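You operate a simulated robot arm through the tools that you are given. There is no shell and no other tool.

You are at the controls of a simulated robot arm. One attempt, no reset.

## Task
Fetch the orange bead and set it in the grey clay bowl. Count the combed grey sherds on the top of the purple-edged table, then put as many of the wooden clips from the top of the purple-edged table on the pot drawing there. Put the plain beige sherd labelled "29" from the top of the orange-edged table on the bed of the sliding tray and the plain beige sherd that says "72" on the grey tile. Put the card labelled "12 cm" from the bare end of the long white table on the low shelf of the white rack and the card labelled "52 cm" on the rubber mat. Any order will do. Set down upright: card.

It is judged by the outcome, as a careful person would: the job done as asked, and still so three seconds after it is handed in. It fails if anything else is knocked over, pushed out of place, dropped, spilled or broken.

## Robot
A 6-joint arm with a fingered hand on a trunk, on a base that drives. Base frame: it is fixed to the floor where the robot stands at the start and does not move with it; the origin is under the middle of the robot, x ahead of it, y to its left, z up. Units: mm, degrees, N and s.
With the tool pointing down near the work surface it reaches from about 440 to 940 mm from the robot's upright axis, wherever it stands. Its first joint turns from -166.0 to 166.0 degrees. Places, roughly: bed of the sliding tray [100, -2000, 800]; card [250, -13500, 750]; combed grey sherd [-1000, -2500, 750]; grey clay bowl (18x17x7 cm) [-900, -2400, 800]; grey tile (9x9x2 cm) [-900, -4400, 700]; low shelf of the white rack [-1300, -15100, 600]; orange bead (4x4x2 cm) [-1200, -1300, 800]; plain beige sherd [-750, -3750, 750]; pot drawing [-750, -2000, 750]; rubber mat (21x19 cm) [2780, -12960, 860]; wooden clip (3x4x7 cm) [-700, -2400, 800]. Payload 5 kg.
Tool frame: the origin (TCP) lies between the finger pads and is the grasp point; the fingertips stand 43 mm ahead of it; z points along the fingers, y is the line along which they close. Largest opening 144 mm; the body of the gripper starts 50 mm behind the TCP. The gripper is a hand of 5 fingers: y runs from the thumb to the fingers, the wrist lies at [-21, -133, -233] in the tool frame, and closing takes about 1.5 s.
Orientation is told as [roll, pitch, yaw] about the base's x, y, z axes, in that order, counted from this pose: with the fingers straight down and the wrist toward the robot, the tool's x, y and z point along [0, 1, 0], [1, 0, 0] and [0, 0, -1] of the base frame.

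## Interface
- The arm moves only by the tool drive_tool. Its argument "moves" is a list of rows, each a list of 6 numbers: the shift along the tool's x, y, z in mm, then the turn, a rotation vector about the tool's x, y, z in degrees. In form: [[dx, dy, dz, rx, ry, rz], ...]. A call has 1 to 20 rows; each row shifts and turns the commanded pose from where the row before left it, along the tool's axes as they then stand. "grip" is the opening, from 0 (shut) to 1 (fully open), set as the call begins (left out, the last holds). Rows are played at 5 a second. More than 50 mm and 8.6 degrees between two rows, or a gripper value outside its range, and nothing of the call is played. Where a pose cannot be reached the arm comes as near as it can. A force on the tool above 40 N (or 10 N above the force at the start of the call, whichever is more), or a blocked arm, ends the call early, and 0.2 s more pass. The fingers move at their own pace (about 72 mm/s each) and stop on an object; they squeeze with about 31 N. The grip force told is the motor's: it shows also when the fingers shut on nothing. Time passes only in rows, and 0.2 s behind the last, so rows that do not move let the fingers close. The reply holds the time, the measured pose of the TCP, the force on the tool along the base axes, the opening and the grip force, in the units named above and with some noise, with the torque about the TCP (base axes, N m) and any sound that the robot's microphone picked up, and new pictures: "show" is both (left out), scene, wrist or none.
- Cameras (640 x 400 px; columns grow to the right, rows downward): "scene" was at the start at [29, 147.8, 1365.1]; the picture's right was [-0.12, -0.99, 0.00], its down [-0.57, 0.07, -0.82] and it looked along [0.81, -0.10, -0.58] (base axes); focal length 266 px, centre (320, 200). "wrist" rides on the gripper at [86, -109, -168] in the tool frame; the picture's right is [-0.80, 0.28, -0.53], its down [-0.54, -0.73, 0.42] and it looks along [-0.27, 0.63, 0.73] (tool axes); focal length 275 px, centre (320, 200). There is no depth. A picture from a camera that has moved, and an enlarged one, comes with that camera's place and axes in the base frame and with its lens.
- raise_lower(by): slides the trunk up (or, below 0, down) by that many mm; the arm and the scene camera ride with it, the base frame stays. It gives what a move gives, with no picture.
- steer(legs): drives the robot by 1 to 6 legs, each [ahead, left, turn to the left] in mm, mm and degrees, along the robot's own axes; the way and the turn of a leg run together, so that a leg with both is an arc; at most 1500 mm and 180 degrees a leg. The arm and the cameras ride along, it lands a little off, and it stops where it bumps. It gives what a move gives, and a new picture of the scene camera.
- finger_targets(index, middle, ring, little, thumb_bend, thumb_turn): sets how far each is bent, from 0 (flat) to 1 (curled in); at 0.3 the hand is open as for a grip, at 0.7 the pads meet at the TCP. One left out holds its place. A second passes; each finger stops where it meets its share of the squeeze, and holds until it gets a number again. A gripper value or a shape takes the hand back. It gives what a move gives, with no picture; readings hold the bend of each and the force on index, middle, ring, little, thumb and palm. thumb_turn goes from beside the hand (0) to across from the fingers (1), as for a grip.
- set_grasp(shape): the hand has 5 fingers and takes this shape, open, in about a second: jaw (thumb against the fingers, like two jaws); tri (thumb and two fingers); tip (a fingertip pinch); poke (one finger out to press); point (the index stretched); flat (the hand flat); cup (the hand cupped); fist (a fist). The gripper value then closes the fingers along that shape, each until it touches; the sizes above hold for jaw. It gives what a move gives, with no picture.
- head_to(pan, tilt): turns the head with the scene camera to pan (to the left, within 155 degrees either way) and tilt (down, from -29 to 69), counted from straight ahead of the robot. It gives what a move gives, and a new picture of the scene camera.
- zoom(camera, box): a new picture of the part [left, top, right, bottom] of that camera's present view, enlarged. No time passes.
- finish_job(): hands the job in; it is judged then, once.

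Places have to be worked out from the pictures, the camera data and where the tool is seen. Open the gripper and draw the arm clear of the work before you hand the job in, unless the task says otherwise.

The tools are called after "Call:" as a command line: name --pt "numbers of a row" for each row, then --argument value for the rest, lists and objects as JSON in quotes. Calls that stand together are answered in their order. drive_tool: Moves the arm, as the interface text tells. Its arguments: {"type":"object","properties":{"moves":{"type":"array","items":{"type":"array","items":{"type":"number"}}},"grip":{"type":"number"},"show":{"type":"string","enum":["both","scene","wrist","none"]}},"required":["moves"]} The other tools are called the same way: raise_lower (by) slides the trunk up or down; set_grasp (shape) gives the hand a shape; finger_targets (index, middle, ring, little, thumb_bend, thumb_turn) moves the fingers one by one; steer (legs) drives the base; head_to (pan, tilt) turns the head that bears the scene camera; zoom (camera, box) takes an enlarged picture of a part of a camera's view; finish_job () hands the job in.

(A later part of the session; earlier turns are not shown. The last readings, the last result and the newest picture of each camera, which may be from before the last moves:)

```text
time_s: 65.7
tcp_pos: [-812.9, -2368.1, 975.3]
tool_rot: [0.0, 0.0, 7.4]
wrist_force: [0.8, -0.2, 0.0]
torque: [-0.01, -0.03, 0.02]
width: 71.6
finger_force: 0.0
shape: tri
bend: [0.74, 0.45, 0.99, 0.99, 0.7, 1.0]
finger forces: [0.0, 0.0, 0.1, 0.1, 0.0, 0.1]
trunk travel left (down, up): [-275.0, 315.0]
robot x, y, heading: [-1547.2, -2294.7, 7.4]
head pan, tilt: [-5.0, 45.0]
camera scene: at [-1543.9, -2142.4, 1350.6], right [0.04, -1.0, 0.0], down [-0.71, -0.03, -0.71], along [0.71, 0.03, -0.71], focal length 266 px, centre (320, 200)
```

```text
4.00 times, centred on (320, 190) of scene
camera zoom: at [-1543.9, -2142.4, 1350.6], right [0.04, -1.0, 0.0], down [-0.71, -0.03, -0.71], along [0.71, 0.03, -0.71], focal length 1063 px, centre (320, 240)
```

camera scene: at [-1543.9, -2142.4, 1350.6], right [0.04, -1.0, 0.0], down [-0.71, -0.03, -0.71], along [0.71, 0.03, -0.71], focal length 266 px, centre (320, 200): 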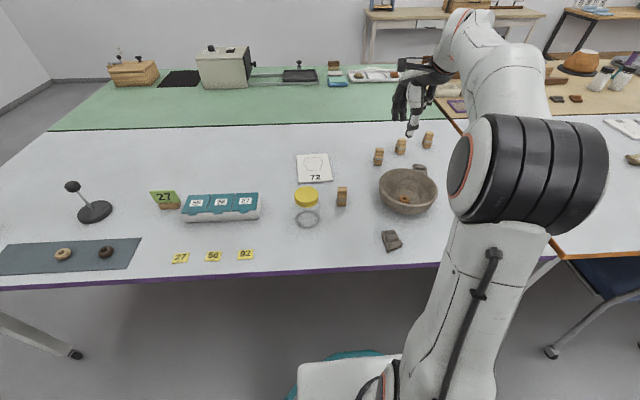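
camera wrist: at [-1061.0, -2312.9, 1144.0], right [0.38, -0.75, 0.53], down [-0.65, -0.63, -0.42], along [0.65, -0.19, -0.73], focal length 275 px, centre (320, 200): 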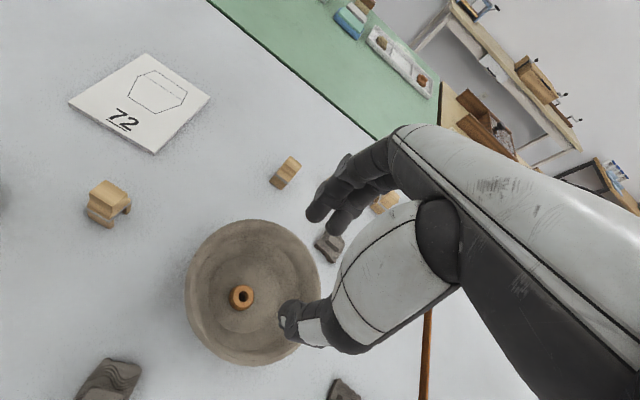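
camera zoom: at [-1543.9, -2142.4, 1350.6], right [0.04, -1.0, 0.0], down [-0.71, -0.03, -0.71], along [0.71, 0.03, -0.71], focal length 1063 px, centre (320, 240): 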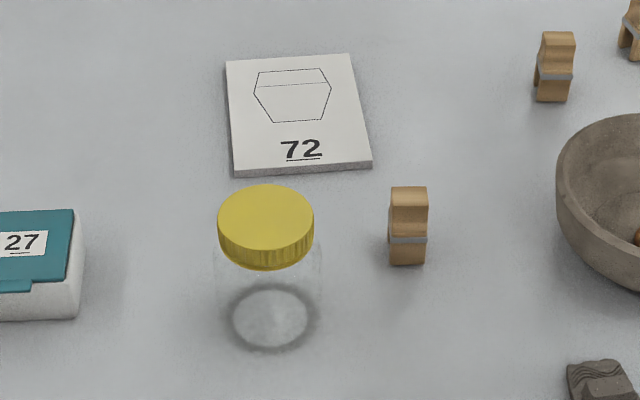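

Clip B stands around [-740, -2322], well away from its neighbours. I move above it with the hand fully open, staying above its top, to refine with the wrist camera.

Call:
drive_tool --pt "8 20 0 0 0 0" --pt "8 20 0 0 0 0" --pt "8 20 0 0 0 0" --pt "8.5 20 0 0 0 0" --pt "0 0 25 0 0 0" --pt "0 0 25 0 0 0" --pt "0 0 30 0 0 0" --pt "0 0 0 0 0 0" --grip 0.9 --show "both"

Call:
zoom --camera "scene" --box '[320, 90, 448, 180]'

Call:
zoom --camera "wrist" --box '[220, 160, 380, 300]'

```text
time_s: 67.5
tcp_pos: [-738.9, -2323.0, 894.2]
tool_rot: [0.0, -0.1, 7.2]
wrist_force: [0.3, 0.4, -1.2]
torque: [-0.01, 0.01, 0.01]
width: 129.6
finger_force: 0.0
shape: tri
bend: [0.27, 0.32, 0.99, 0.99, 0.39, 0.98]
finger forces: [0.0, 0.1, 0.1, 0.0, 0.1, 0.0]
trunk travel left (down, up): [-275.0, 315.0]
robot x, y, heading: [-1547.8, -2292.0, 7.2]
head pan, tilt: [-5.0, 45.0]
camera scene: at [-1543.7, -2142.4, 1350.6], right [0.04, -1.0, 0.0], down [-0.71, -0.03, -0.71], along [0.71, 0.03, -0.71], focal length 266 px, centre (320, 200)
camera wrist: at [-856.1, -2251.6, 1061.8], right [0.38, -0.75, 0.53], down [-0.65, -0.63, -0.42], along [0.66, -0.19, -0.73], focal length 275 px, centre (320, 200)
```

scene: 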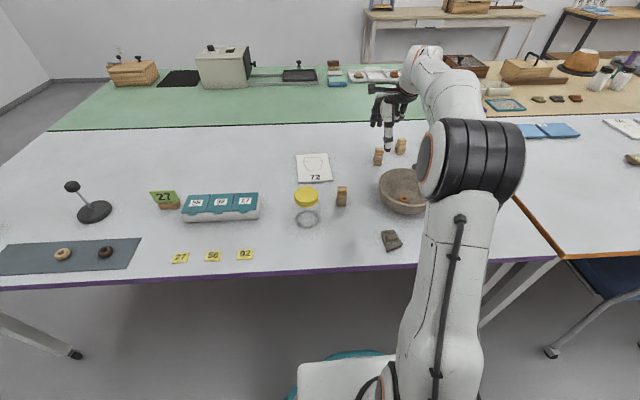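
wrist: 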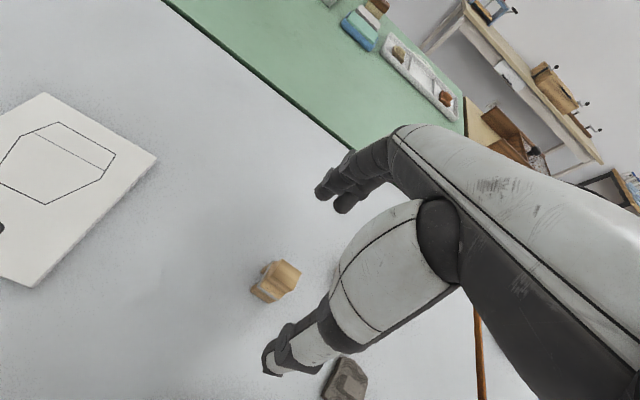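

```text
4.44 times, centred on (384, 135) of scene
camera zoom: at [-1543.7, -2142.4, 1350.6], right [0.04, -1.0, 0.0], down [-0.71, -0.03, -0.71], along [0.71, 0.03, -0.71], focal length 1181 px, centre (36, 489)
```

zoom: 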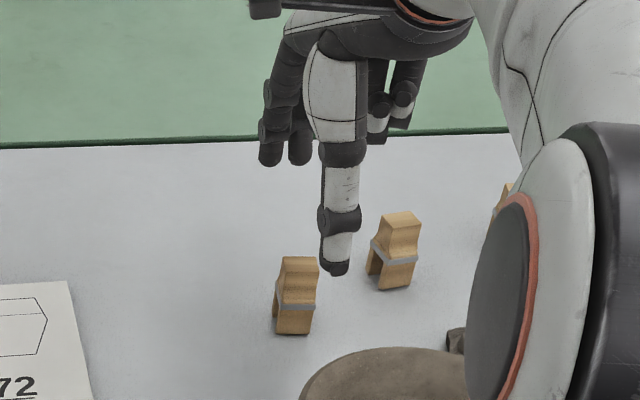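

```text
2.86 times, centred on (300, 230) of wrist
camera zoom: at [-856.1, -2251.6, 1061.8], right [0.38, -0.75, 0.53], down [-0.65, -0.63, -0.42], along [0.66, -0.19, -0.73], focal length 786 px, centre (377, 114)
```

zoom: 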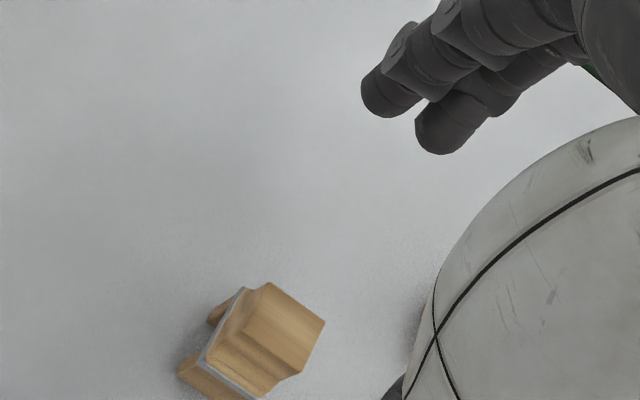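

Triangulating both cameras puts the clip's top at about [-735, -2323, 803], so the table is a bit lower than I assumed (about 735–740). I make a small correction and lower around the clip.

Call:
drive_tool --pt "-5 4 0 0 0 0" --pt "0 0 30 0 0 0" --pt "0 0 30 0 0 0" --pt "0 0 20 0 0 0" --pt "0 0 10 0 0 0" --pt "0 0 0 0 0 0" --show "wrist"

Call:
zoom --camera "scene" --box '[340, 110, 420, 180]'

Call:
zoom --camera "wrist" --box '[220, 160, 380, 300]'

```text
time_s: 68.9
tcp_pos: [-735.3, -2328.6, 804.4]
tool_rot: [0.0, 0.0, 7.3]
wrist_force: [-0.6, -1.1, 0.1]
torque: [0.01, -0.01, -0.03]
width: 129.5
finger_force: 0.1
shape: tri
bend: [0.27, 0.32, 0.99, 0.99, 0.39, 0.98]
finger forces: [0.0, 0.0, 0.1, 0.0, 0.1, 0.0]
trunk travel left (down, up): [-275.0, 315.0]
robot x, y, heading: [-1546.9, -2294.1, 7.2]
head pan, tilt: [-5.0, 45.0]
camera wrist: at [-853.0, -2257.7, 972.9], right [0.38, -0.75, 0.53], down [-0.65, -0.63, -0.42], along [0.66, -0.19, -0.73], focal length 275 px, centre (320, 200)
```

wrist: 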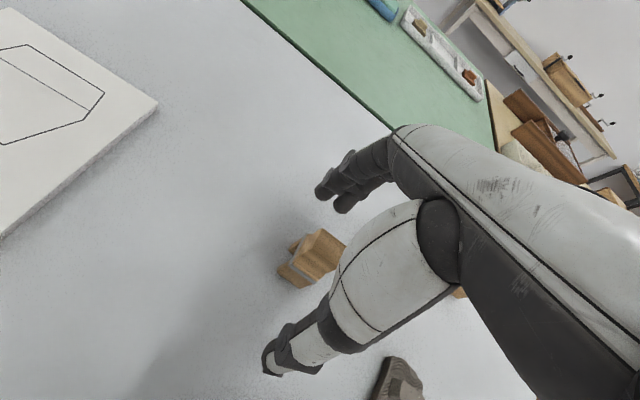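

```text
5.71 times, centred on (380, 145) of scene
camera zoom: at [-1543.9, -2142.4, 1350.5], right [0.04, -1.0, 0.0], down [-0.71, -0.03, -0.71], along [0.71, 0.03, -0.71], focal length 1518 px, centre (-23, 514)
```

zoom: 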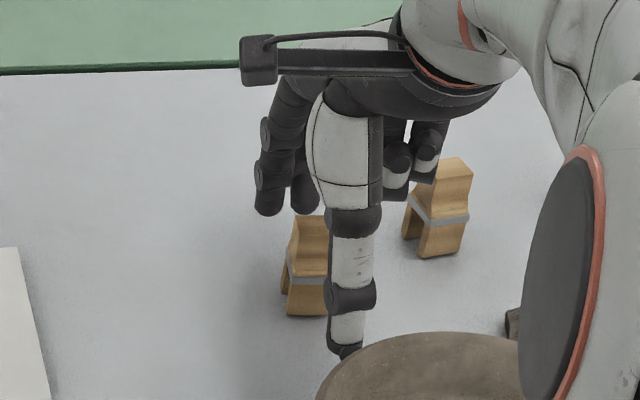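

```text
2.86 times, centred on (300, 230) of wrist
camera zoom: at [-853.0, -2257.7, 972.9], right [0.38, -0.75, 0.53], down [-0.65, -0.63, -0.42], along [0.66, -0.19, -0.73], focal length 786 px, centre (377, 114)
```

zoom: 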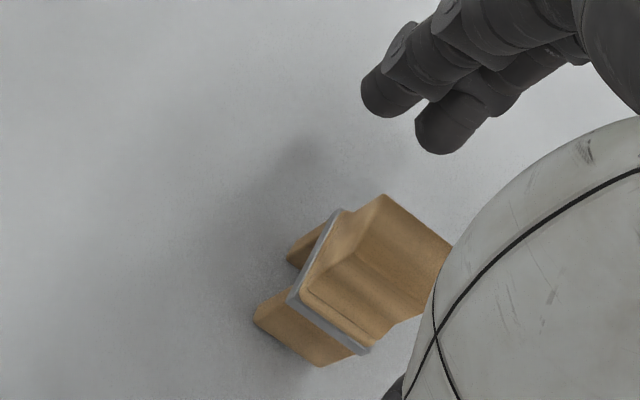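

The clip is centred within a few millimetres between thumb and fingers. I nudge 2 mm sideways and close.

Call:
drive_tool --pt "2 0 0 0 0 0" --pt "0 0 0 0 0 0" --pt "0 0 0 0 0 0" --pt "0 0 0 0 0 0" --pt "0 0 0 0 0 0" --pt "0 0 0 0 0 0" --pt "0 0 0 0 0 0" --pt "0 0 0 0 0 0" --pt "0 0 0 0 0 0" --grip 0 --show "wrist"

Call:
zoom --camera "scene" --box '[340, 110, 420, 180]'

Call:
zoom --camera "wrist" --box '[220, 160, 380, 300]'

```text
time_s: 70.9
tcp_pos: [-735.5, -2327.6, 804.9]
tool_rot: [0.0, 0.1, 7.2]
wrist_force: [-0.7, 0.3, 0.6]
torque: [0.01, 0.02, -0.02]
width: 28.8
finger_force: 30.8
shape: tri
bend: [0.73, 0.59, 1.0, 1.0, 0.75, 1.0]
finger forces: [13.9, 13.7, 0.1, 0.1, 27.6, 0.0]
trunk travel left (down, up): [-275.0, 315.0]
robot x, y, heading: [-1549.0, -2297.3, 7.3]
head pan, tilt: [-5.0, 45.0]
camera wrist: at [-853.0, -2256.0, 973.2], right [0.38, -0.75, 0.53], down [-0.65, -0.63, -0.42], along [0.66, -0.19, -0.73], focal length 275 px, centre (320, 200)
```

wrist: 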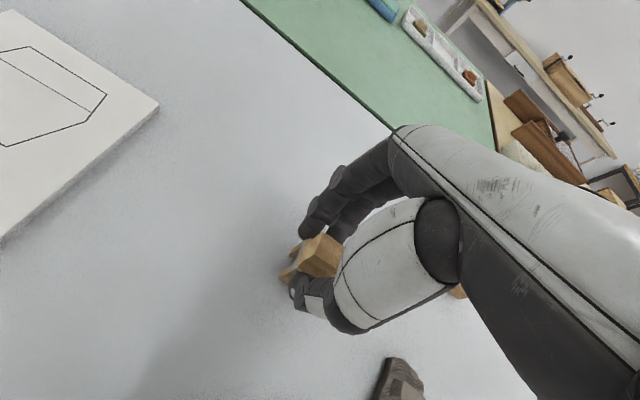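

```text
5.71 times, centred on (380, 145) of scene
camera zoom: at [-1543.9, -2142.4, 1350.5], right [0.04, -1.0, 0.0], down [-0.71, -0.03, -0.71], along [0.71, 0.03, -0.71], focal length 1518 px, centre (-23, 514)
```

zoom: 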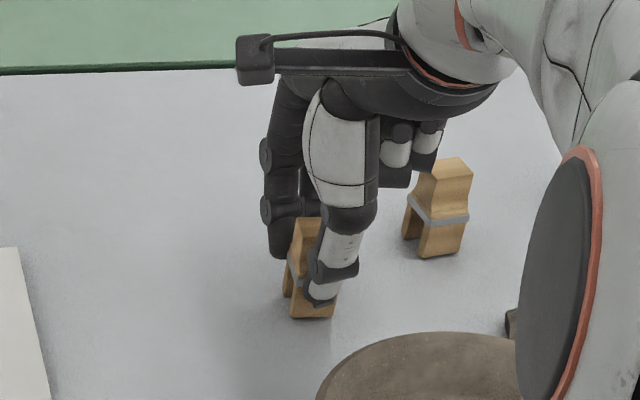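

```text
2.86 times, centred on (300, 230) of wrist
camera zoom: at [-853.0, -2256.0, 973.2], right [0.38, -0.75, 0.53], down [-0.65, -0.63, -0.42], along [0.66, -0.19, -0.73], focal length 786 px, centre (377, 114)
```

zoom: 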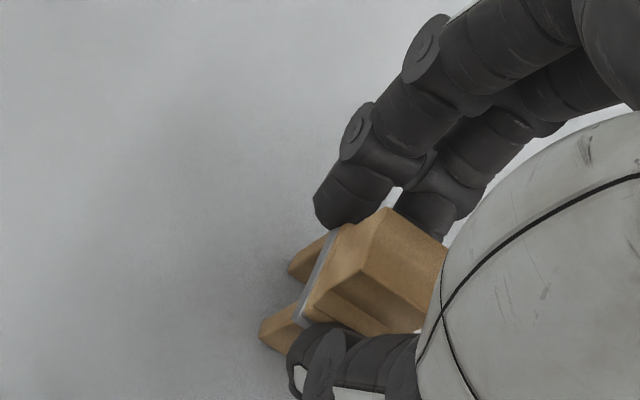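

Clip B is gripped by all three digits. I lift it and carry it over the far-left part of the drawing (drawing centre reckoned at about [-773, -2087], 160 by 118 mm).

Call:
drive_tool --pt "0 0 -20 0 0 0" --pt "0 0 -40 0 0 0" --pt "0 0 -40 0 0 0" --pt "38.7 5.26 0 0 0 0" --pt "38.7 5.26 0 0 0 0" --pt "38.7 5.26 0 0 0 0" --pt "38.7 5.26 0 0 0 0" --pt "38.7 5.26 0 0 0 0" --pt "38.7 5.26 0 0 0 0" --pt "38.7 5.26 0 0 0 0" --pt "0 0 0 0 0 0" --show "both"

Call:
zoom --camera "scene" --box '[250, 90, 378, 200]'

```text
time_s: 73.3
tcp_pos: [-731.1, -2051.1, 904.5]
tool_rot: [0.1, 0.0, 7.2]
wrist_force: [0.4, 0.8, 0.2]
torque: [-0.03, -0.03, 0.02]
width: 28.7
finger_force: 30.8
shape: tri
bend: [0.73, 0.59, 1.0, 1.0, 0.75, 1.0]
finger forces: [13.8, 13.8, 0.0, 0.0, 27.6, 0.0]
trunk travel left (down, up): [-275.0, 315.0]
robot x, y, heading: [-1546.6, -2298.1, 7.5]
head pan, tilt: [-5.0, 45.0]
camera scene: at [-1543.9, -2142.1, 1350.5], right [0.04, -1.0, 0.0], down [-0.71, -0.03, -0.71], along [0.71, 0.03, -0.71], focal length 266 px, centre (320, 200)
camera wrist: at [-849.1, -1981.1, 1072.7], right [0.38, -0.75, 0.53], down [-0.65, -0.63, -0.42], along [0.66, -0.19, -0.73], focal length 275 px, centre (320, 200)
```

scene: 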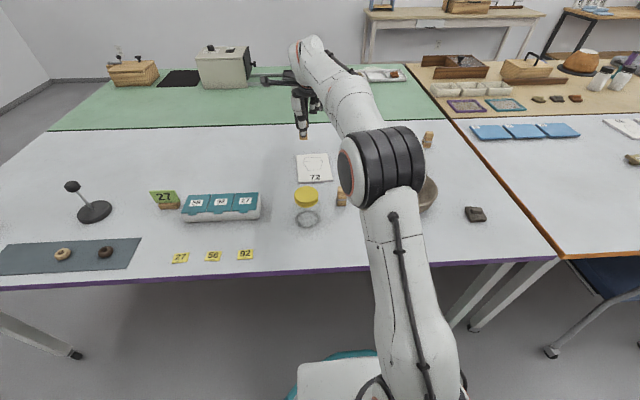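
wrist: 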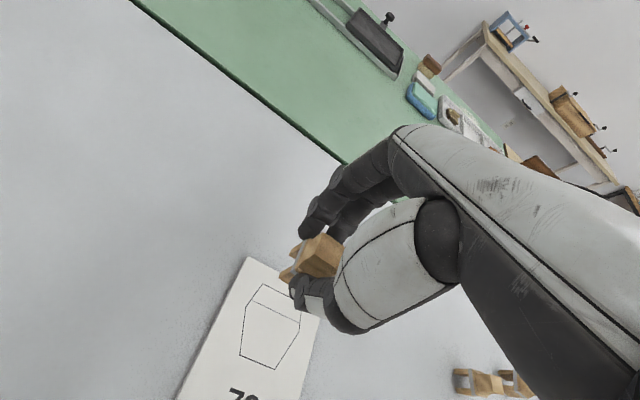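

```text
3.64 times, centred on (314, 145) of scene
camera zoom: at [-1543.9, -2142.1, 1350.5], right [0.04, -1.0, 0.0], down [-0.71, -0.03, -0.71], along [0.71, 0.03, -0.71], focal length 966 px, centre (342, 400)
```

zoom: 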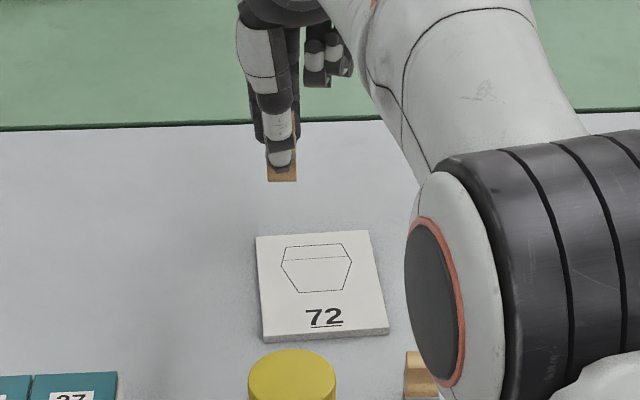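

The wrist view of the drawing's far-left corner agrees within 7 mm. I shift slightly inward and lower until just above the drawing.

Call:
drive_tool --pt "-4 -5 0 0 0 0" --pt "0 0 30 0 0 0" --pt "0 0 30 0 0 0" --pt "0 0 18 0 0 0" --pt "0 0 0 0 0 0" --show "wrist"

Call:
zoom --camera "scene" --box '[270, 120, 360, 190]'

```text
time_s: 74.5
tcp_pos: [-735.8, -2057.2, 827.7]
tool_rot: [0.0, 0.1, 7.2]
wrist_force: [-0.4, -0.4, -0.5]
torque: [0.04, 0.0, 0.02]
width: 28.5
finger_force: 31.3
shape: tri
bend: [0.73, 0.59, 1.0, 1.0, 0.75, 1.0]
finger forces: [13.9, 13.8, 0.0, 0.0, 27.5, 0.0]
trunk travel left (down, up): [-275.0, 315.0]
robot x, y, heading: [-1548.1, -2296.8, 7.6]
head pan, tilt: [-5.0, 45.0]
camera wrist: at [-853.6, -1985.5, 996.0], right [0.38, -0.75, 0.53], down [-0.65, -0.63, -0.42], along [0.66, -0.19, -0.73], focal length 275 px, centre (320, 200)
```

wrist: 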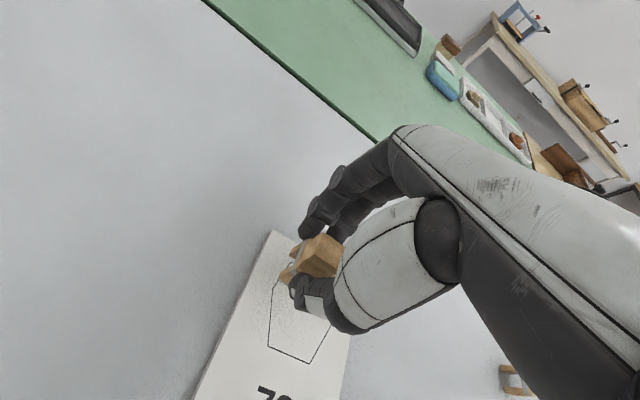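

```text
5.71 times, centred on (315, 155) of scene
camera zoom: at [-1543.8, -2142.3, 1350.5], right [0.04, -1.0, 0.0], down [-0.71, -0.03, -0.71], along [0.71, 0.03, -0.71], focal length 1518 px, centre (349, 457)
```

zoom: 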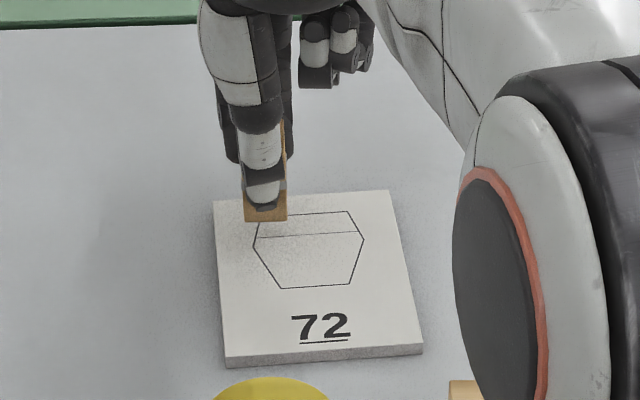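

The clip hovers over the far-left corner area of the drawing. I lower step by step watching for contact force.

Call:
drive_tool --pt "0 0 5 0 0 0" --pt "0 0 4 0 0 0" --pt "0 0 0 0 0 0" --show "none"

Call:
drive_tool --pt "0 0 3 0 0 0" --pt "0 0 0 0 0 0" --show "none"

Call:
zoom --camera "scene" --box '[270, 120, 360, 190]'

```text
time_s: 75.3
tcp_pos: [-736.7, -2057.8, 818.6]
tool_rot: [0.0, 0.0, 7.3]
wrist_force: [0.7, -0.1, -0.9]
torque: [-0.02, 0.01, 0.01]
width: 28.9
finger_force: 31.7
shape: tri
bend: [0.73, 0.59, 1.0, 1.0, 0.75, 1.0]
finger forces: [13.7, 13.7, 0.0, 0.1, 27.6, 0.0]
trunk travel left (down, up): [-275.0, 315.0]
robot x, y, heading: [-1546.1, -2295.5, 7.3]
head pan, tilt: [-5.0, 45.0]
```

```text
time_s: 75.9
tcp_pos: [-736.1, -2057.5, 816.1]
tool_rot: [0.0, 0.0, 7.3]
wrist_force: [0.3, 0.5, 0.2]
torque: [-0.03, 0.0, 0.0]
width: 28.9
finger_force: 31.4
shape: tri
bend: [0.73, 0.59, 1.0, 1.0, 0.75, 1.0]
finger forces: [13.8, 13.7, 0.0, 0.0, 27.6, 0.0]
trunk travel left (down, up): [-275.0, 315.0]
robot x, y, heading: [-1545.0, -2297.1, 7.4]
head pan, tilt: [-5.0, 45.0]
```

```text
5.71 times, centred on (315, 155) of scene
camera zoom: at [-1543.9, -2142.3, 1350.5], right [0.04, -1.0, 0.0], down [-0.71, -0.03, -0.71], along [0.71, 0.03, -0.71], focal length 1518 px, centre (349, 457)
```

zoom: 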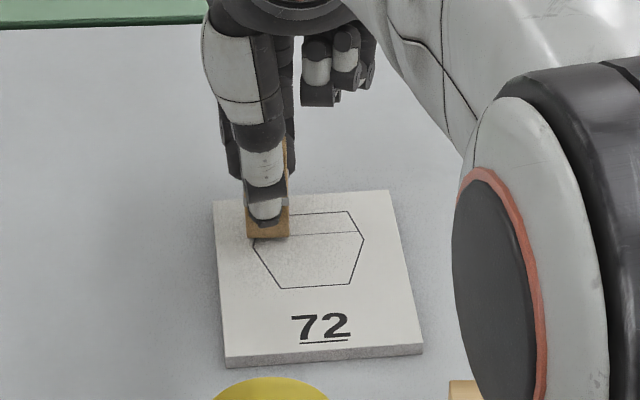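

Call:
drive_tool --pt "0 0 2.5 0 0 0" --pt "0 0 0 0 0 0" --show "none"

Call:
drive_tool --pt "0 0 2 0 0 0" --pt "0 0 0 0 0 0" --show "none"

```text
time_s: 76.5
tcp_pos: [-735.8, -2057.9, 814.8]
tool_rot: [0.0, -0.1, 7.3]
wrist_force: [-0.8, -0.4, 4.0]
torque: [0.03, -0.01, 0.01]
width: 28.7
finger_force: 30.8
shape: tri
bend: [0.73, 0.6, 1.0, 1.0, 0.74, 1.0]
finger forces: [14.0, 14.0, 0.0, 0.0, 28.7, 0.1]
trunk travel left (down, up): [-275.0, 315.0]
robot x, y, heading: [-1548.9, -2292.9, 7.1]
head pan, tilt: [-5.0, 45.0]
```

```text
time_s: 77.1
tcp_pos: [-735.3, -2057.7, 813.5]
tool_rot: [0.0, -0.2, 7.3]
wrist_force: [1.7, 1.4, 12.5]
torque: [0.04, -0.04, 0.02]
width: 29.4
finger_force: 30.6
shape: tri
bend: [0.73, 0.59, 1.0, 1.0, 0.74, 1.0]
finger forces: [15.4, 15.2, 0.0, 0.0, 30.0, 0.2]
trunk travel left (down, up): [-275.0, 315.0]
robot x, y, heading: [-1548.9, -2293.2, 7.2]
head pan, tilt: [-5.0, 45.0]
```

Contact: 12 N at TCP z ≈ 814. I ease up slightly, then open to release and rise.

Call:
drive_tool --pt "0 0 -2 0 0 0" --pt "0 0 0 0 0 0" --show "none"

Call:
drive_tool --pt "0 0 0 0 0 0" --pt "0 0 0 0 0 0" --pt "0 0 0 0 0 0" --pt "0 0 0 0 0 0" --pt "0 0 0 0 0 0" --pt "0 0 -10 0 0 0" --pt "0 0 -20 0 0 0" --pt "0 0 -30 0 0 0" --pt "0 0 -40 0 0 0" --grip 0.65 --show "wrist"

Call:
zoom --camera "scene" --box '[270, 120, 360, 190]'

```text
time_s: 77.7
tcp_pos: [-736.7, -2058.0, 813.6]
tool_rot: [0.1, 0.0, 7.3]
wrist_force: [2.0, 1.1, 8.8]
torque: [0.1, -0.13, 0.03]
width: 29.1
finger_force: 30.2
shape: tri
bend: [0.73, 0.59, 1.0, 1.0, 0.75, 1.0]
finger forces: [16.0, 15.8, 0.1, 0.1, 29.0, 0.0]
trunk travel left (down, up): [-275.0, 315.0]
robot x, y, heading: [-1549.1, -2293.1, 7.3]
head pan, tilt: [-5.0, 45.0]
```

```text
time_s: 79.7
tcp_pos: [-735.8, -2058.1, 911.0]
tool_rot: [-0.1, 0.1, 7.3]
wrist_force: [0.0, 0.1, -1.1]
torque: [-0.01, 0.03, -0.01]
width: 93.2
finger_force: 0.0
shape: tri
bend: [0.73, 0.39, 0.99, 0.99, 0.63, 1.0]
finger forces: [0.0, 0.1, 0.0, 0.0, 0.0, 0.0]
trunk travel left (down, up): [-275.0, 315.0]
robot x, y, heading: [-1546.3, -2294.2, 7.5]
head pan, tilt: [-5.0, 45.0]
camera wrist: at [-854.1, -1986.7, 1080.2], right [0.38, -0.75, 0.53], down [-0.65, -0.63, -0.42], along [0.65, -0.19, -0.73], focal length 275 px, centre (320, 200)
```

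wrist: 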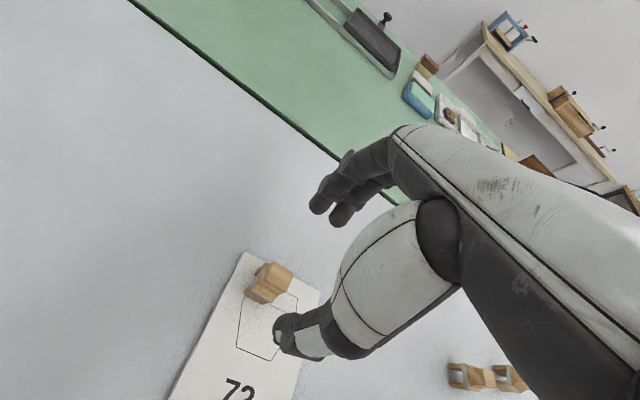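

```text
5.71 times, centred on (315, 155) of scene
camera zoom: at [-1543.8, -2142.3, 1350.5], right [0.04, -1.0, 0.0], down [-0.71, -0.03, -0.71], along [0.71, 0.03, -0.71], focal length 1518 px, centre (349, 457)
```

zoom: 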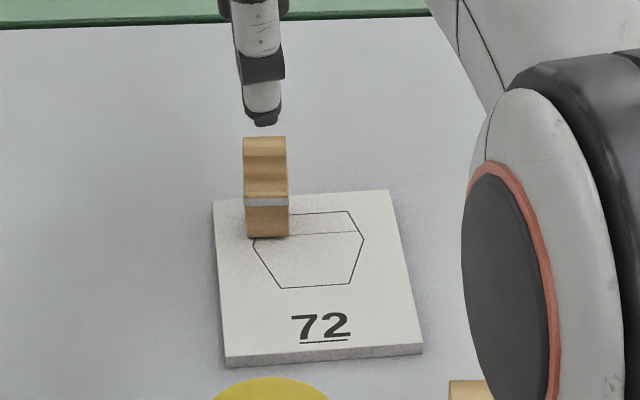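

Clip one stands on the drawing. Next I go to clip A near the yellow jar, reckoned at about [-950, -2187], staying high and opening the hand.

Call:
drive_tool --pt "-17.2 -38.1 0 0 0 0" --pt "-17.2 -38.1 0 0 0 0" --pt "-17.2 -38.1 0 0 0 0" --pt "-17.2 -38.1 0 0 0 0" --pt "-17.2 -38.1 0 0 0 0" --pt "-17.2 -38.1 0 0 0 0" --pt "0 0 20 0 0 0" --pt "0 0 0 0 0 0" --grip 0.9 --show "both"

Call:
zoom --camera "scene" --box '[280, 130, 380, 240]'

Call:
zoom --camera "wrist" --box '[220, 160, 380, 300]'

```text
time_s: 81.5
tcp_pos: [-950.1, -2190.6, 890.4]
tool_rot: [0.0, 0.1, 7.2]
wrist_force: [-0.1, 0.6, -0.3]
torque: [0.0, -0.01, -0.02]
width: 129.5
finger_force: 0.1
shape: tri
bend: [0.27, 0.32, 0.99, 0.99, 0.39, 0.98]
finger forces: [0.1, 0.1, 0.0, 0.0, 0.0, 0.1]
trunk travel left (down, up): [-275.0, 315.0]
robot x, y, heading: [-1547.3, -2297.4, 7.2]
head pan, tilt: [-5.0, 45.0]
camera scene: at [-1543.9, -2142.4, 1350.5], right [0.04, -1.0, 0.0], down [-0.71, -0.03, -0.71], along [0.71, 0.03, -0.71], focal length 266 px, centre (320, 200)
camera wrist: at [-1068.7, -2119.1, 1059.4], right [0.38, -0.75, 0.53], down [-0.65, -0.63, -0.42], along [0.66, -0.19, -0.73], focal length 275 px, centre (320, 200)
```

scene: 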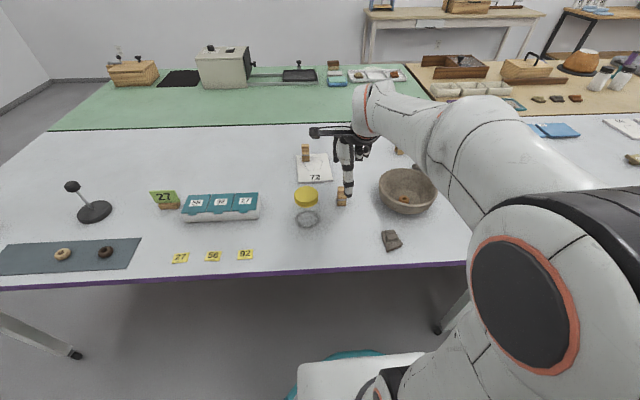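
wrist: 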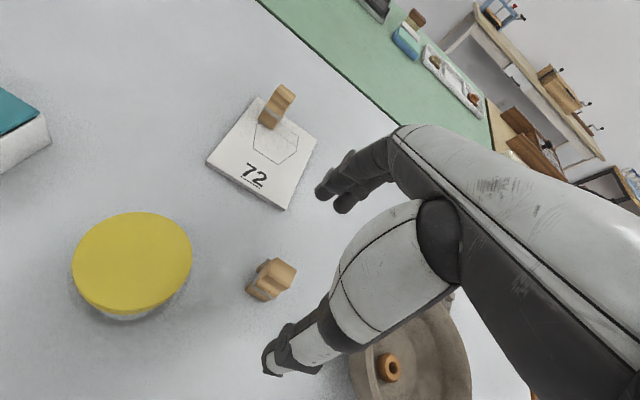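

```text
3.64 times, centred on (330, 185) of scene
camera zoom: at [-1543.9, -2142.4, 1350.5], right [0.04, -1.0, 0.0], down [-0.71, -0.03, -0.71], along [0.71, 0.03, -0.71], focal length 966 px, centre (284, 254)
```

zoom: 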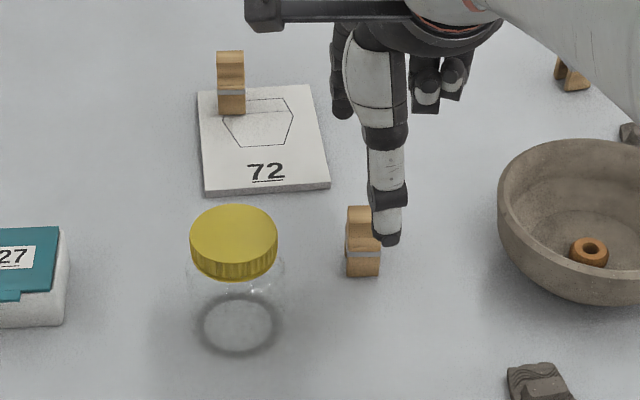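

```text
2.86 times, centred on (300, 230) of wrist
camera zoom: at [-1068.7, -2119.1, 1059.4], right [0.38, -0.75, 0.53], down [-0.65, -0.63, -0.42], along [0.66, -0.19, -0.73], focal length 786 px, centre (377, 114)
```

zoom: 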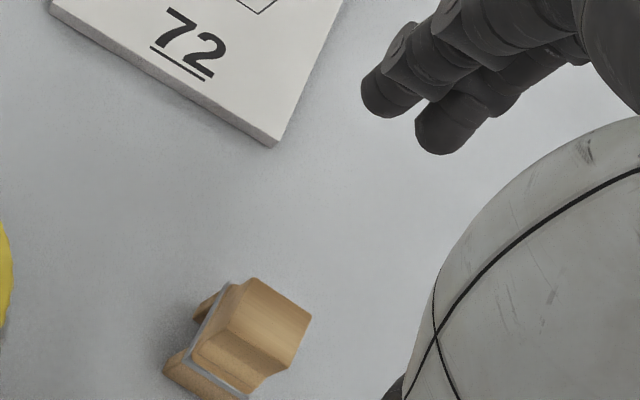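

The view matches the geometry of the first clip almost exactly, so only a 1–3 mm correction is needed. I lower around clip A and close.

Call:
drive_tool --pt "0.6 2.7 0 0 0 0" --pt "0 0 30 0 0 0" --pt "0 0 30 0 0 0" --pt "0 0 16 0 0 0" --pt "0 0 10 0 0 0" --pt "0 0 0 0 0 0" --show "none"

Call:
zoom --camera "wrist" --box '[220, 160, 380, 300]'

Call:
drive_tool --pt "0 0 0 0 0 0" --pt "0 0 0 0 0 0" --pt "0 0 0 0 0 0" --pt "0 0 0 0 0 0" --pt "0 0 0 0 0 0" --pt "0 0 0 0 0 0" --pt "0 0 0 0 0 0" --pt "0 0 0 0 0 0" --grip 0 --show "wrist"

Call:
zoom --camera "scene" --box '[280, 130, 380, 240]'

```text
time_s: 82.9
tcp_pos: [-947.2, -2187.7, 806.6]
tool_rot: [0.0, 0.0, 7.2]
wrist_force: [-0.7, -0.9, 0.0]
torque: [-0.01, 0.0, 0.0]
width: 129.6
finger_force: 0.0
shape: tri
bend: [0.27, 0.32, 0.99, 0.99, 0.39, 0.98]
finger forces: [0.0, 0.0, 0.0, 0.0, 0.0, 0.0]
trunk travel left (down, up): [-275.0, 315.0]
robot x, y, heading: [-1546.1, -2299.1, 7.2]
head pan, tilt: [-5.0, 45.0]
```

```text
2.86 times, centred on (300, 230) of wrist
camera zoom: at [-1065.4, -2117.1, 975.2], right [0.38, -0.75, 0.53], down [-0.65, -0.63, -0.42], along [0.66, -0.19, -0.73], focal length 786 px, centre (377, 114)
```

zoom: 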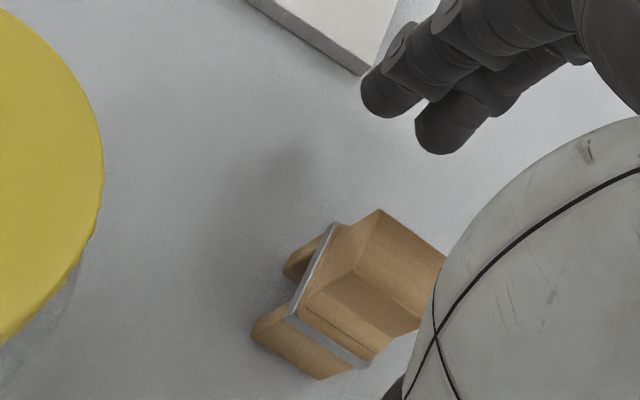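

```text
time_s: 84.7
tcp_pos: [-947.2, -2188.7, 807.0]
tool_rot: [0.1, 0.1, 7.3]
wrist_force: [-0.7, 0.7, -0.4]
torque: [0.0, 0.04, 0.04]
width: 28.8
finger_force: 31.0
shape: tri
bend: [0.73, 0.59, 1.0, 1.0, 0.74, 1.0]
finger forces: [13.9, 13.7, 0.1, 0.0, 27.7, 0.1]
trunk travel left (down, up): [-275.0, 315.0]
robot x, y, heading: [-1547.5, -2293.1, 7.3]
head pan, tilt: [-5.0, 45.0]
camera wrist: at [-1065.4, -2117.1, 975.3], right [0.38, -0.75, 0.53], down [-0.65, -0.63, -0.42], along [0.66, -0.19, -0.73], focal length 275 px, centre (320, 200)
```

wrist: 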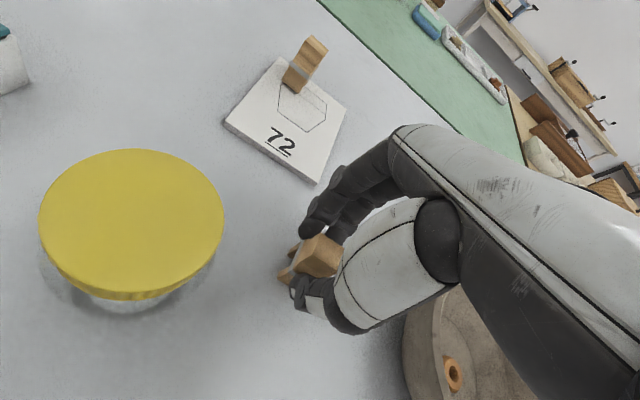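

```text
3.64 times, centred on (330, 185) of scene
camera zoom: at [-1544.0, -2142.4, 1350.5], right [0.04, -1.0, 0.0], down [-0.71, -0.03, -0.71], along [0.71, 0.03, -0.71], focal length 966 px, centre (284, 254)
```

zoom: 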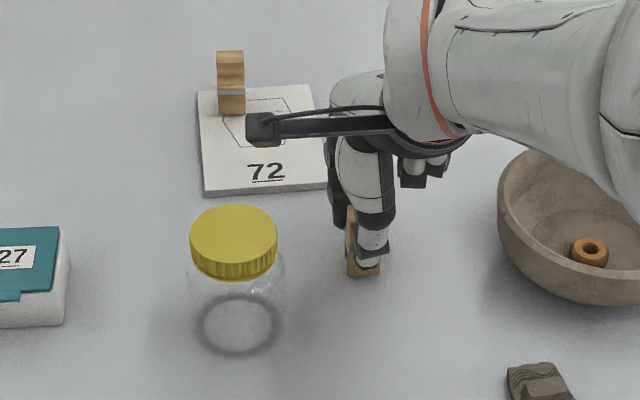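

Clip A is held the same way. I lift it and carry it to the right half of the drawing, clear of the first clip.

Call:
drive_tool --pt "0 0 -20 0 0 0" --pt "0 0 -40 0 0 0" --pt "0 0 -40 0 0 0" --pt "9 35.9 0 0 0 0" --pt "9 35.9 0 0 0 0" --pt "9 35.9 0 0 0 0" --pt "9 35.9 0 0 0 0" --pt "9 35.9 0 0 0 0" --pt "0 0 0 0 0 0" --pt "0 0 30 0 0 0" --pt "0 0 30 0 0 0" --pt "0 0 0 0 0 0" --show "both"

Call:
zoom --camera "scene" --box '[270, 120, 360, 190]'

```text
time_s: 87.3
tcp_pos: [-777.4, -2123.7, 847.0]
tool_rot: [0.0, 0.0, 7.2]
wrist_force: [0.7, -0.2, -1.6]
torque: [0.02, 0.02, 0.01]
width: 28.6
finger_force: 31.1
shape: tri
bend: [0.73, 0.59, 1.0, 1.0, 0.74, 1.0]
finger forces: [13.8, 13.9, 0.0, 0.0, 27.7, 0.0]
trunk travel left (down, up): [-275.0, 315.0]
robot x, y, heading: [-1548.6, -2295.4, 7.4]
head pan, tilt: [-5.0, 45.0]
camera scene: at [-1543.7, -2142.3, 1350.5], right [0.04, -1.0, 0.0], down [-0.71, -0.03, -0.71], along [0.71, 0.03, -0.71], focal length 266 px, centre (320, 200)
camera wrist: at [-894.6, -2052.7, 1015.3], right [0.38, -0.75, 0.53], down [-0.65, -0.63, -0.42], along [0.66, -0.19, -0.73], focal length 275 px, centre (320, 200)
```

scene: 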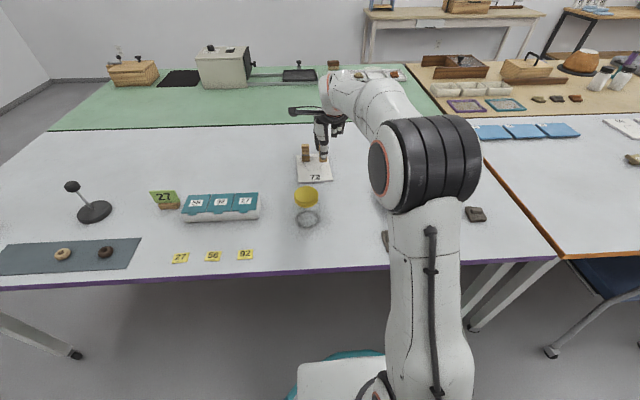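
wrist: 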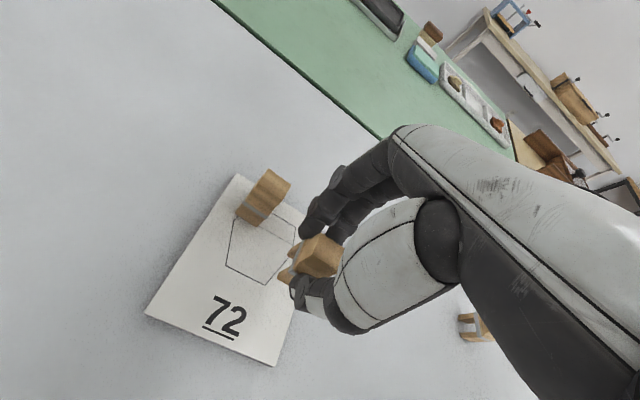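

```text
5.71 times, centred on (315, 155) of scene
camera zoom: at [-1543.7, -2142.3, 1350.5], right [0.04, -1.0, 0.0], down [-0.71, -0.03, -0.71], along [0.71, 0.03, -0.71], focal length 1518 px, centre (349, 457)
```

zoom: 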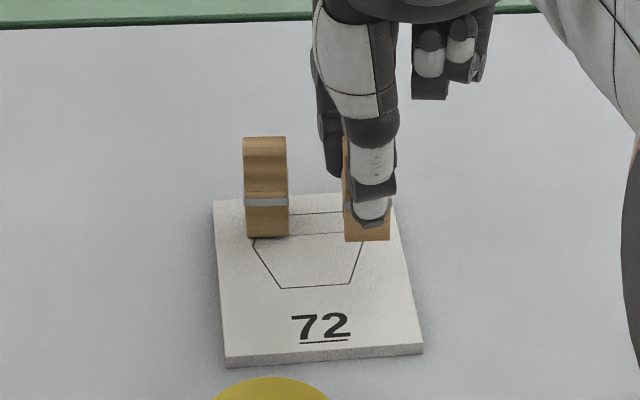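

The clip is above the right part of the drawing. I nudge 3 mm inward and lower to contact.

Call:
drive_tool --pt "3 0 0 0 0 0" --pt "0 0 15 0 0 0" --pt "0 0 10 0 0 0" --pt "0 0 0 0 0 0" --show "none"

Call:
drive_tool --pt "0 0 3 0 0 0" --pt "0 0 2 0 0 0" --pt "0 0 0 0 0 0" --show "none"

Call:
zoom --camera "scene" --box '[270, 120, 360, 190]'

```text
time_s: 88.3
tcp_pos: [-775.6, -2120.2, 821.3]
tool_rot: [0.0, 0.1, 7.4]
wrist_force: [0.8, 0.1, -0.3]
torque: [0.03, -0.05, 0.02]
width: 28.7
finger_force: 31.2
shape: tri
bend: [0.73, 0.59, 1.0, 1.0, 0.74, 1.0]
finger forces: [13.8, 13.9, 0.0, 0.0, 27.6, 0.0]
trunk travel left (down, up): [-275.0, 315.0]
robot x, y, heading: [-1547.9, -2294.4, 7.1]
head pan, tilt: [-5.0, 45.0]
```

```text
time_s: 89.1
tcp_pos: [-775.2, -2119.0, 817.3]
tool_rot: [0.0, 0.0, 7.3]
wrist_force: [-0.5, 0.0, -0.7]
torque: [-0.01, 0.01, 0.03]
width: 28.6
finger_force: 31.7
shape: tri
bend: [0.73, 0.59, 1.0, 1.0, 0.74, 1.0]
finger forces: [13.8, 13.9, 0.0, 0.1, 27.7, 0.0]
trunk travel left (down, up): [-275.0, 315.0]
robot x, y, heading: [-1548.9, -2294.9, 7.1]
head pan, tilt: [-5.0, 45.0]
```

```text
5.71 times, centred on (315, 155) of scene
camera zoom: at [-1543.9, -2142.4, 1350.5], right [0.04, -1.0, 0.0], down [-0.71, -0.03, -0.71], along [0.71, 0.03, -0.71], focal length 1518 px, centre (349, 457)
```

zoom: 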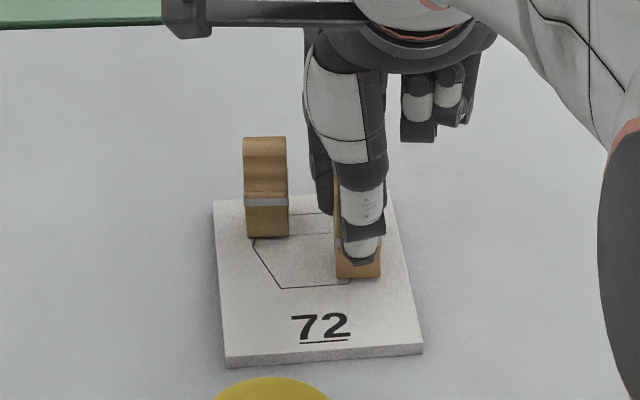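

The clip is well inside the drawing's outline with its foot about at the surface. I take one more small step, then release and rise.

Call:
drive_tool --pt "0 0 1.5 0 0 0" --pt "0 0 0 0 0 0" --show "none"

Call:
drive_tool --pt "0 0 0 0 0 0" --pt "0 0 0 0 0 0" --pt "0 0 0 0 0 0" --pt "0 0 0 0 0 0" --pt "0 0 0 0 0 0" --pt "0 0 -10 0 0 0" --pt "0 0 -20 0 0 0" --pt "0 0 -30 0 0 0" --pt "0 0 -40 0 0 0" --grip 0.6 --show "wrist"

Call:
zoom --camera "scene" --box '[270, 120, 360, 190]'

```text
time_s: 89.7
tcp_pos: [-775.3, -2119.3, 816.8]
tool_rot: [-0.1, -0.2, 7.3]
wrist_force: [0.3, 0.6, 3.5]
torque: [-0.02, -0.06, 0.01]
width: 29.0
finger_force: 31.1
shape: tri
bend: [0.73, 0.59, 1.0, 1.0, 0.74, 1.0]
finger forces: [14.1, 14.1, 0.0, 0.0, 28.2, 0.0]
trunk travel left (down, up): [-275.0, 315.0]
robot x, y, heading: [-1544.7, -2293.8, 7.3]
head pan, tilt: [-5.0, 45.0]
```

```text
time_s: 91.7
tcp_pos: [-776.6, -2118.4, 915.3]
tool_rot: [0.0, 0.2, 7.3]
wrist_force: [-0.1, 0.1, -0.6]
torque: [-0.01, 0.02, -0.01]
width: 86.2
finger_force: 0.0
shape: tri
bend: [0.74, 0.41, 0.99, 0.99, 0.66, 1.0]
finger forces: [0.0, 0.0, 0.1, 0.0, 0.1, 0.0]
trunk travel left (down, up): [-275.0, 315.0]
robot x, y, heading: [-1547.0, -2296.2, 7.3]
head pan, tilt: [-5.0, 45.0]
camera wrist: at [-893.5, -2047.6, 1083.6], right [0.38, -0.75, 0.53], down [-0.65, -0.63, -0.42], along [0.65, -0.19, -0.73], focal length 275 px, centre (320, 200)
```

wrist: 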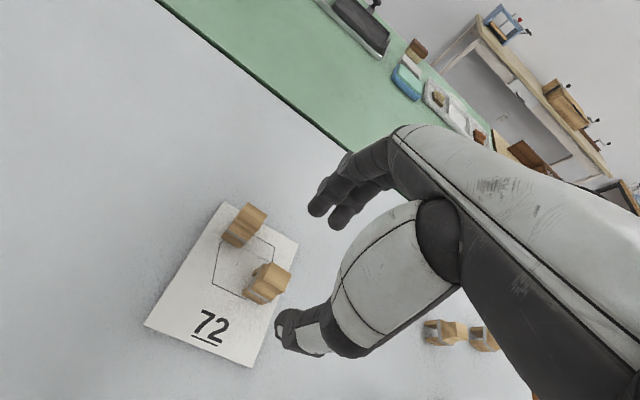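

```text
5.71 times, centred on (315, 155) of scene
camera zoom: at [-1543.9, -2142.4, 1350.5], right [0.04, -1.0, 0.0], down [-0.71, -0.03, -0.71], along [0.71, 0.03, -0.71], focal length 1518 px, centre (349, 457)
```

zoom: 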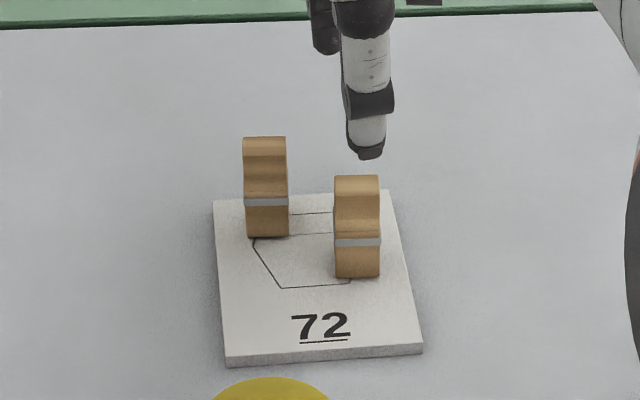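

Two clips are placed. Now clip C, at about [-660, -2420] and turned roughly 16°; I move above it and turn the hand about 9° to match.

Call:
drive_tool --pt "-39.5 9.7 0 0 0 0" --pt "-39.5 9.7 0 0 0 0" --pt "-39.5 9.7 0 0 0 0" --pt "-39.5 9.7 0 0 0 0" --pt "-39.5 9.7 0 0 0 0" --pt "-39.5 9.7 0 0 0 0" --pt "-39.5 9.7 0 0 0 0" --pt "-39.5 9.7 0 0 0 0" --pt "0 0 0 0 0 -8.5" --pt "0 0 25 0 0 0" --pt "0 0 0 0 0 0" --grip 0.9 --show "both"

Call:
zoom --camera "scene" --box '[350, 90, 450, 170]'

Call:
zoom --camera "wrist" --box '[220, 160, 380, 300]'

```text
time_s: 94.1
tcp_pos: [-676.9, -2415.7, 883.5]
tool_rot: [0.0, 0.0, 15.8]
wrist_force: [0.6, 0.5, -0.6]
torque: [0.01, 0.04, 0.02]
width: 129.6
finger_force: 0.1
shape: tri
bend: [0.27, 0.32, 0.99, 0.99, 0.39, 0.98]
finger forces: [0.1, 0.0, 0.0, 0.0, 0.0, 0.1]
out of reach, approached as far as the arm can: row 8, 9
trunk travel left (down, up): [-275.0, 315.0]
robot x, y, heading: [-1550.6, -2297.4, 7.3]
head pan, tilt: [-5.0, 45.0]
camera scene: at [-1543.7, -2142.5, 1350.6], right [0.04, -1.0, 0.0], down [-0.71, -0.03, -0.71], along [0.71, 0.03, -0.71], focal length 266 px, centre (320, 200)
camera wrist: at [-804.4, -2362.7, 1051.4], right [0.49, -0.69, 0.53], down [-0.55, -0.72, -0.42], along [0.68, -0.09, -0.73], focal length 275 px, centre (320, 200)
```

scene: 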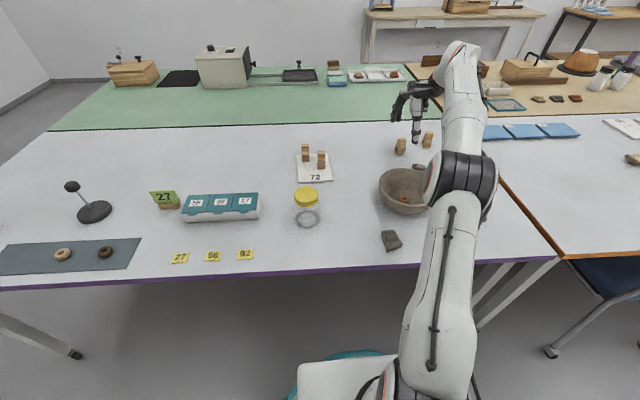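
wrist: 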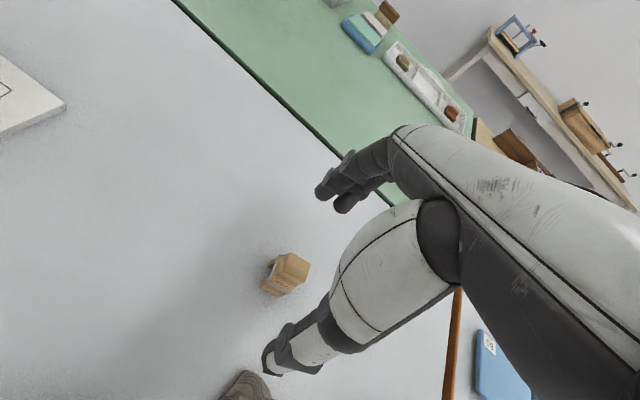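

```text
5.00 times, centred on (400, 130) of scene
camera zoom: at [-1543.7, -2142.5, 1350.6], right [0.04, -1.0, 0.0], down [-0.71, -0.03, -0.71], along [0.71, 0.03, -0.71], focal length 1329 px, centre (-80, 550)
```

zoom: 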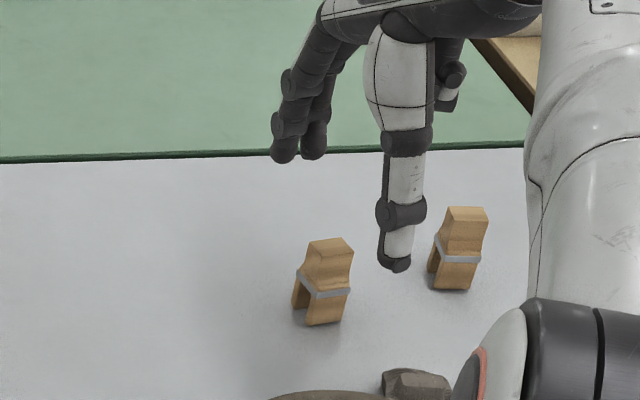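

```text
2.86 times, centred on (300, 230) of wrist
camera zoom: at [-804.4, -2362.7, 1051.4], right [0.49, -0.69, 0.53], down [-0.55, -0.72, -0.42], along [0.68, -0.09, -0.73], focal length 786 px, centre (377, 114)
```

zoom: 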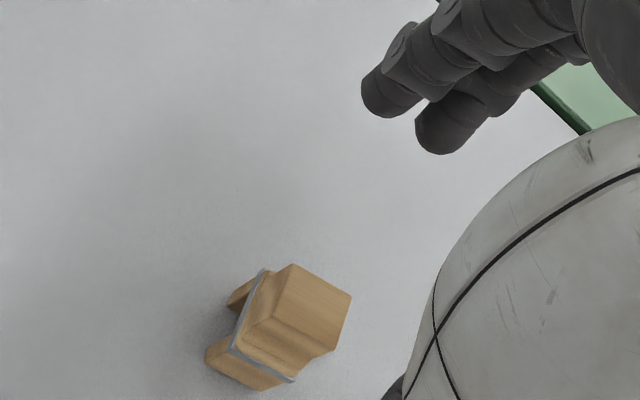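

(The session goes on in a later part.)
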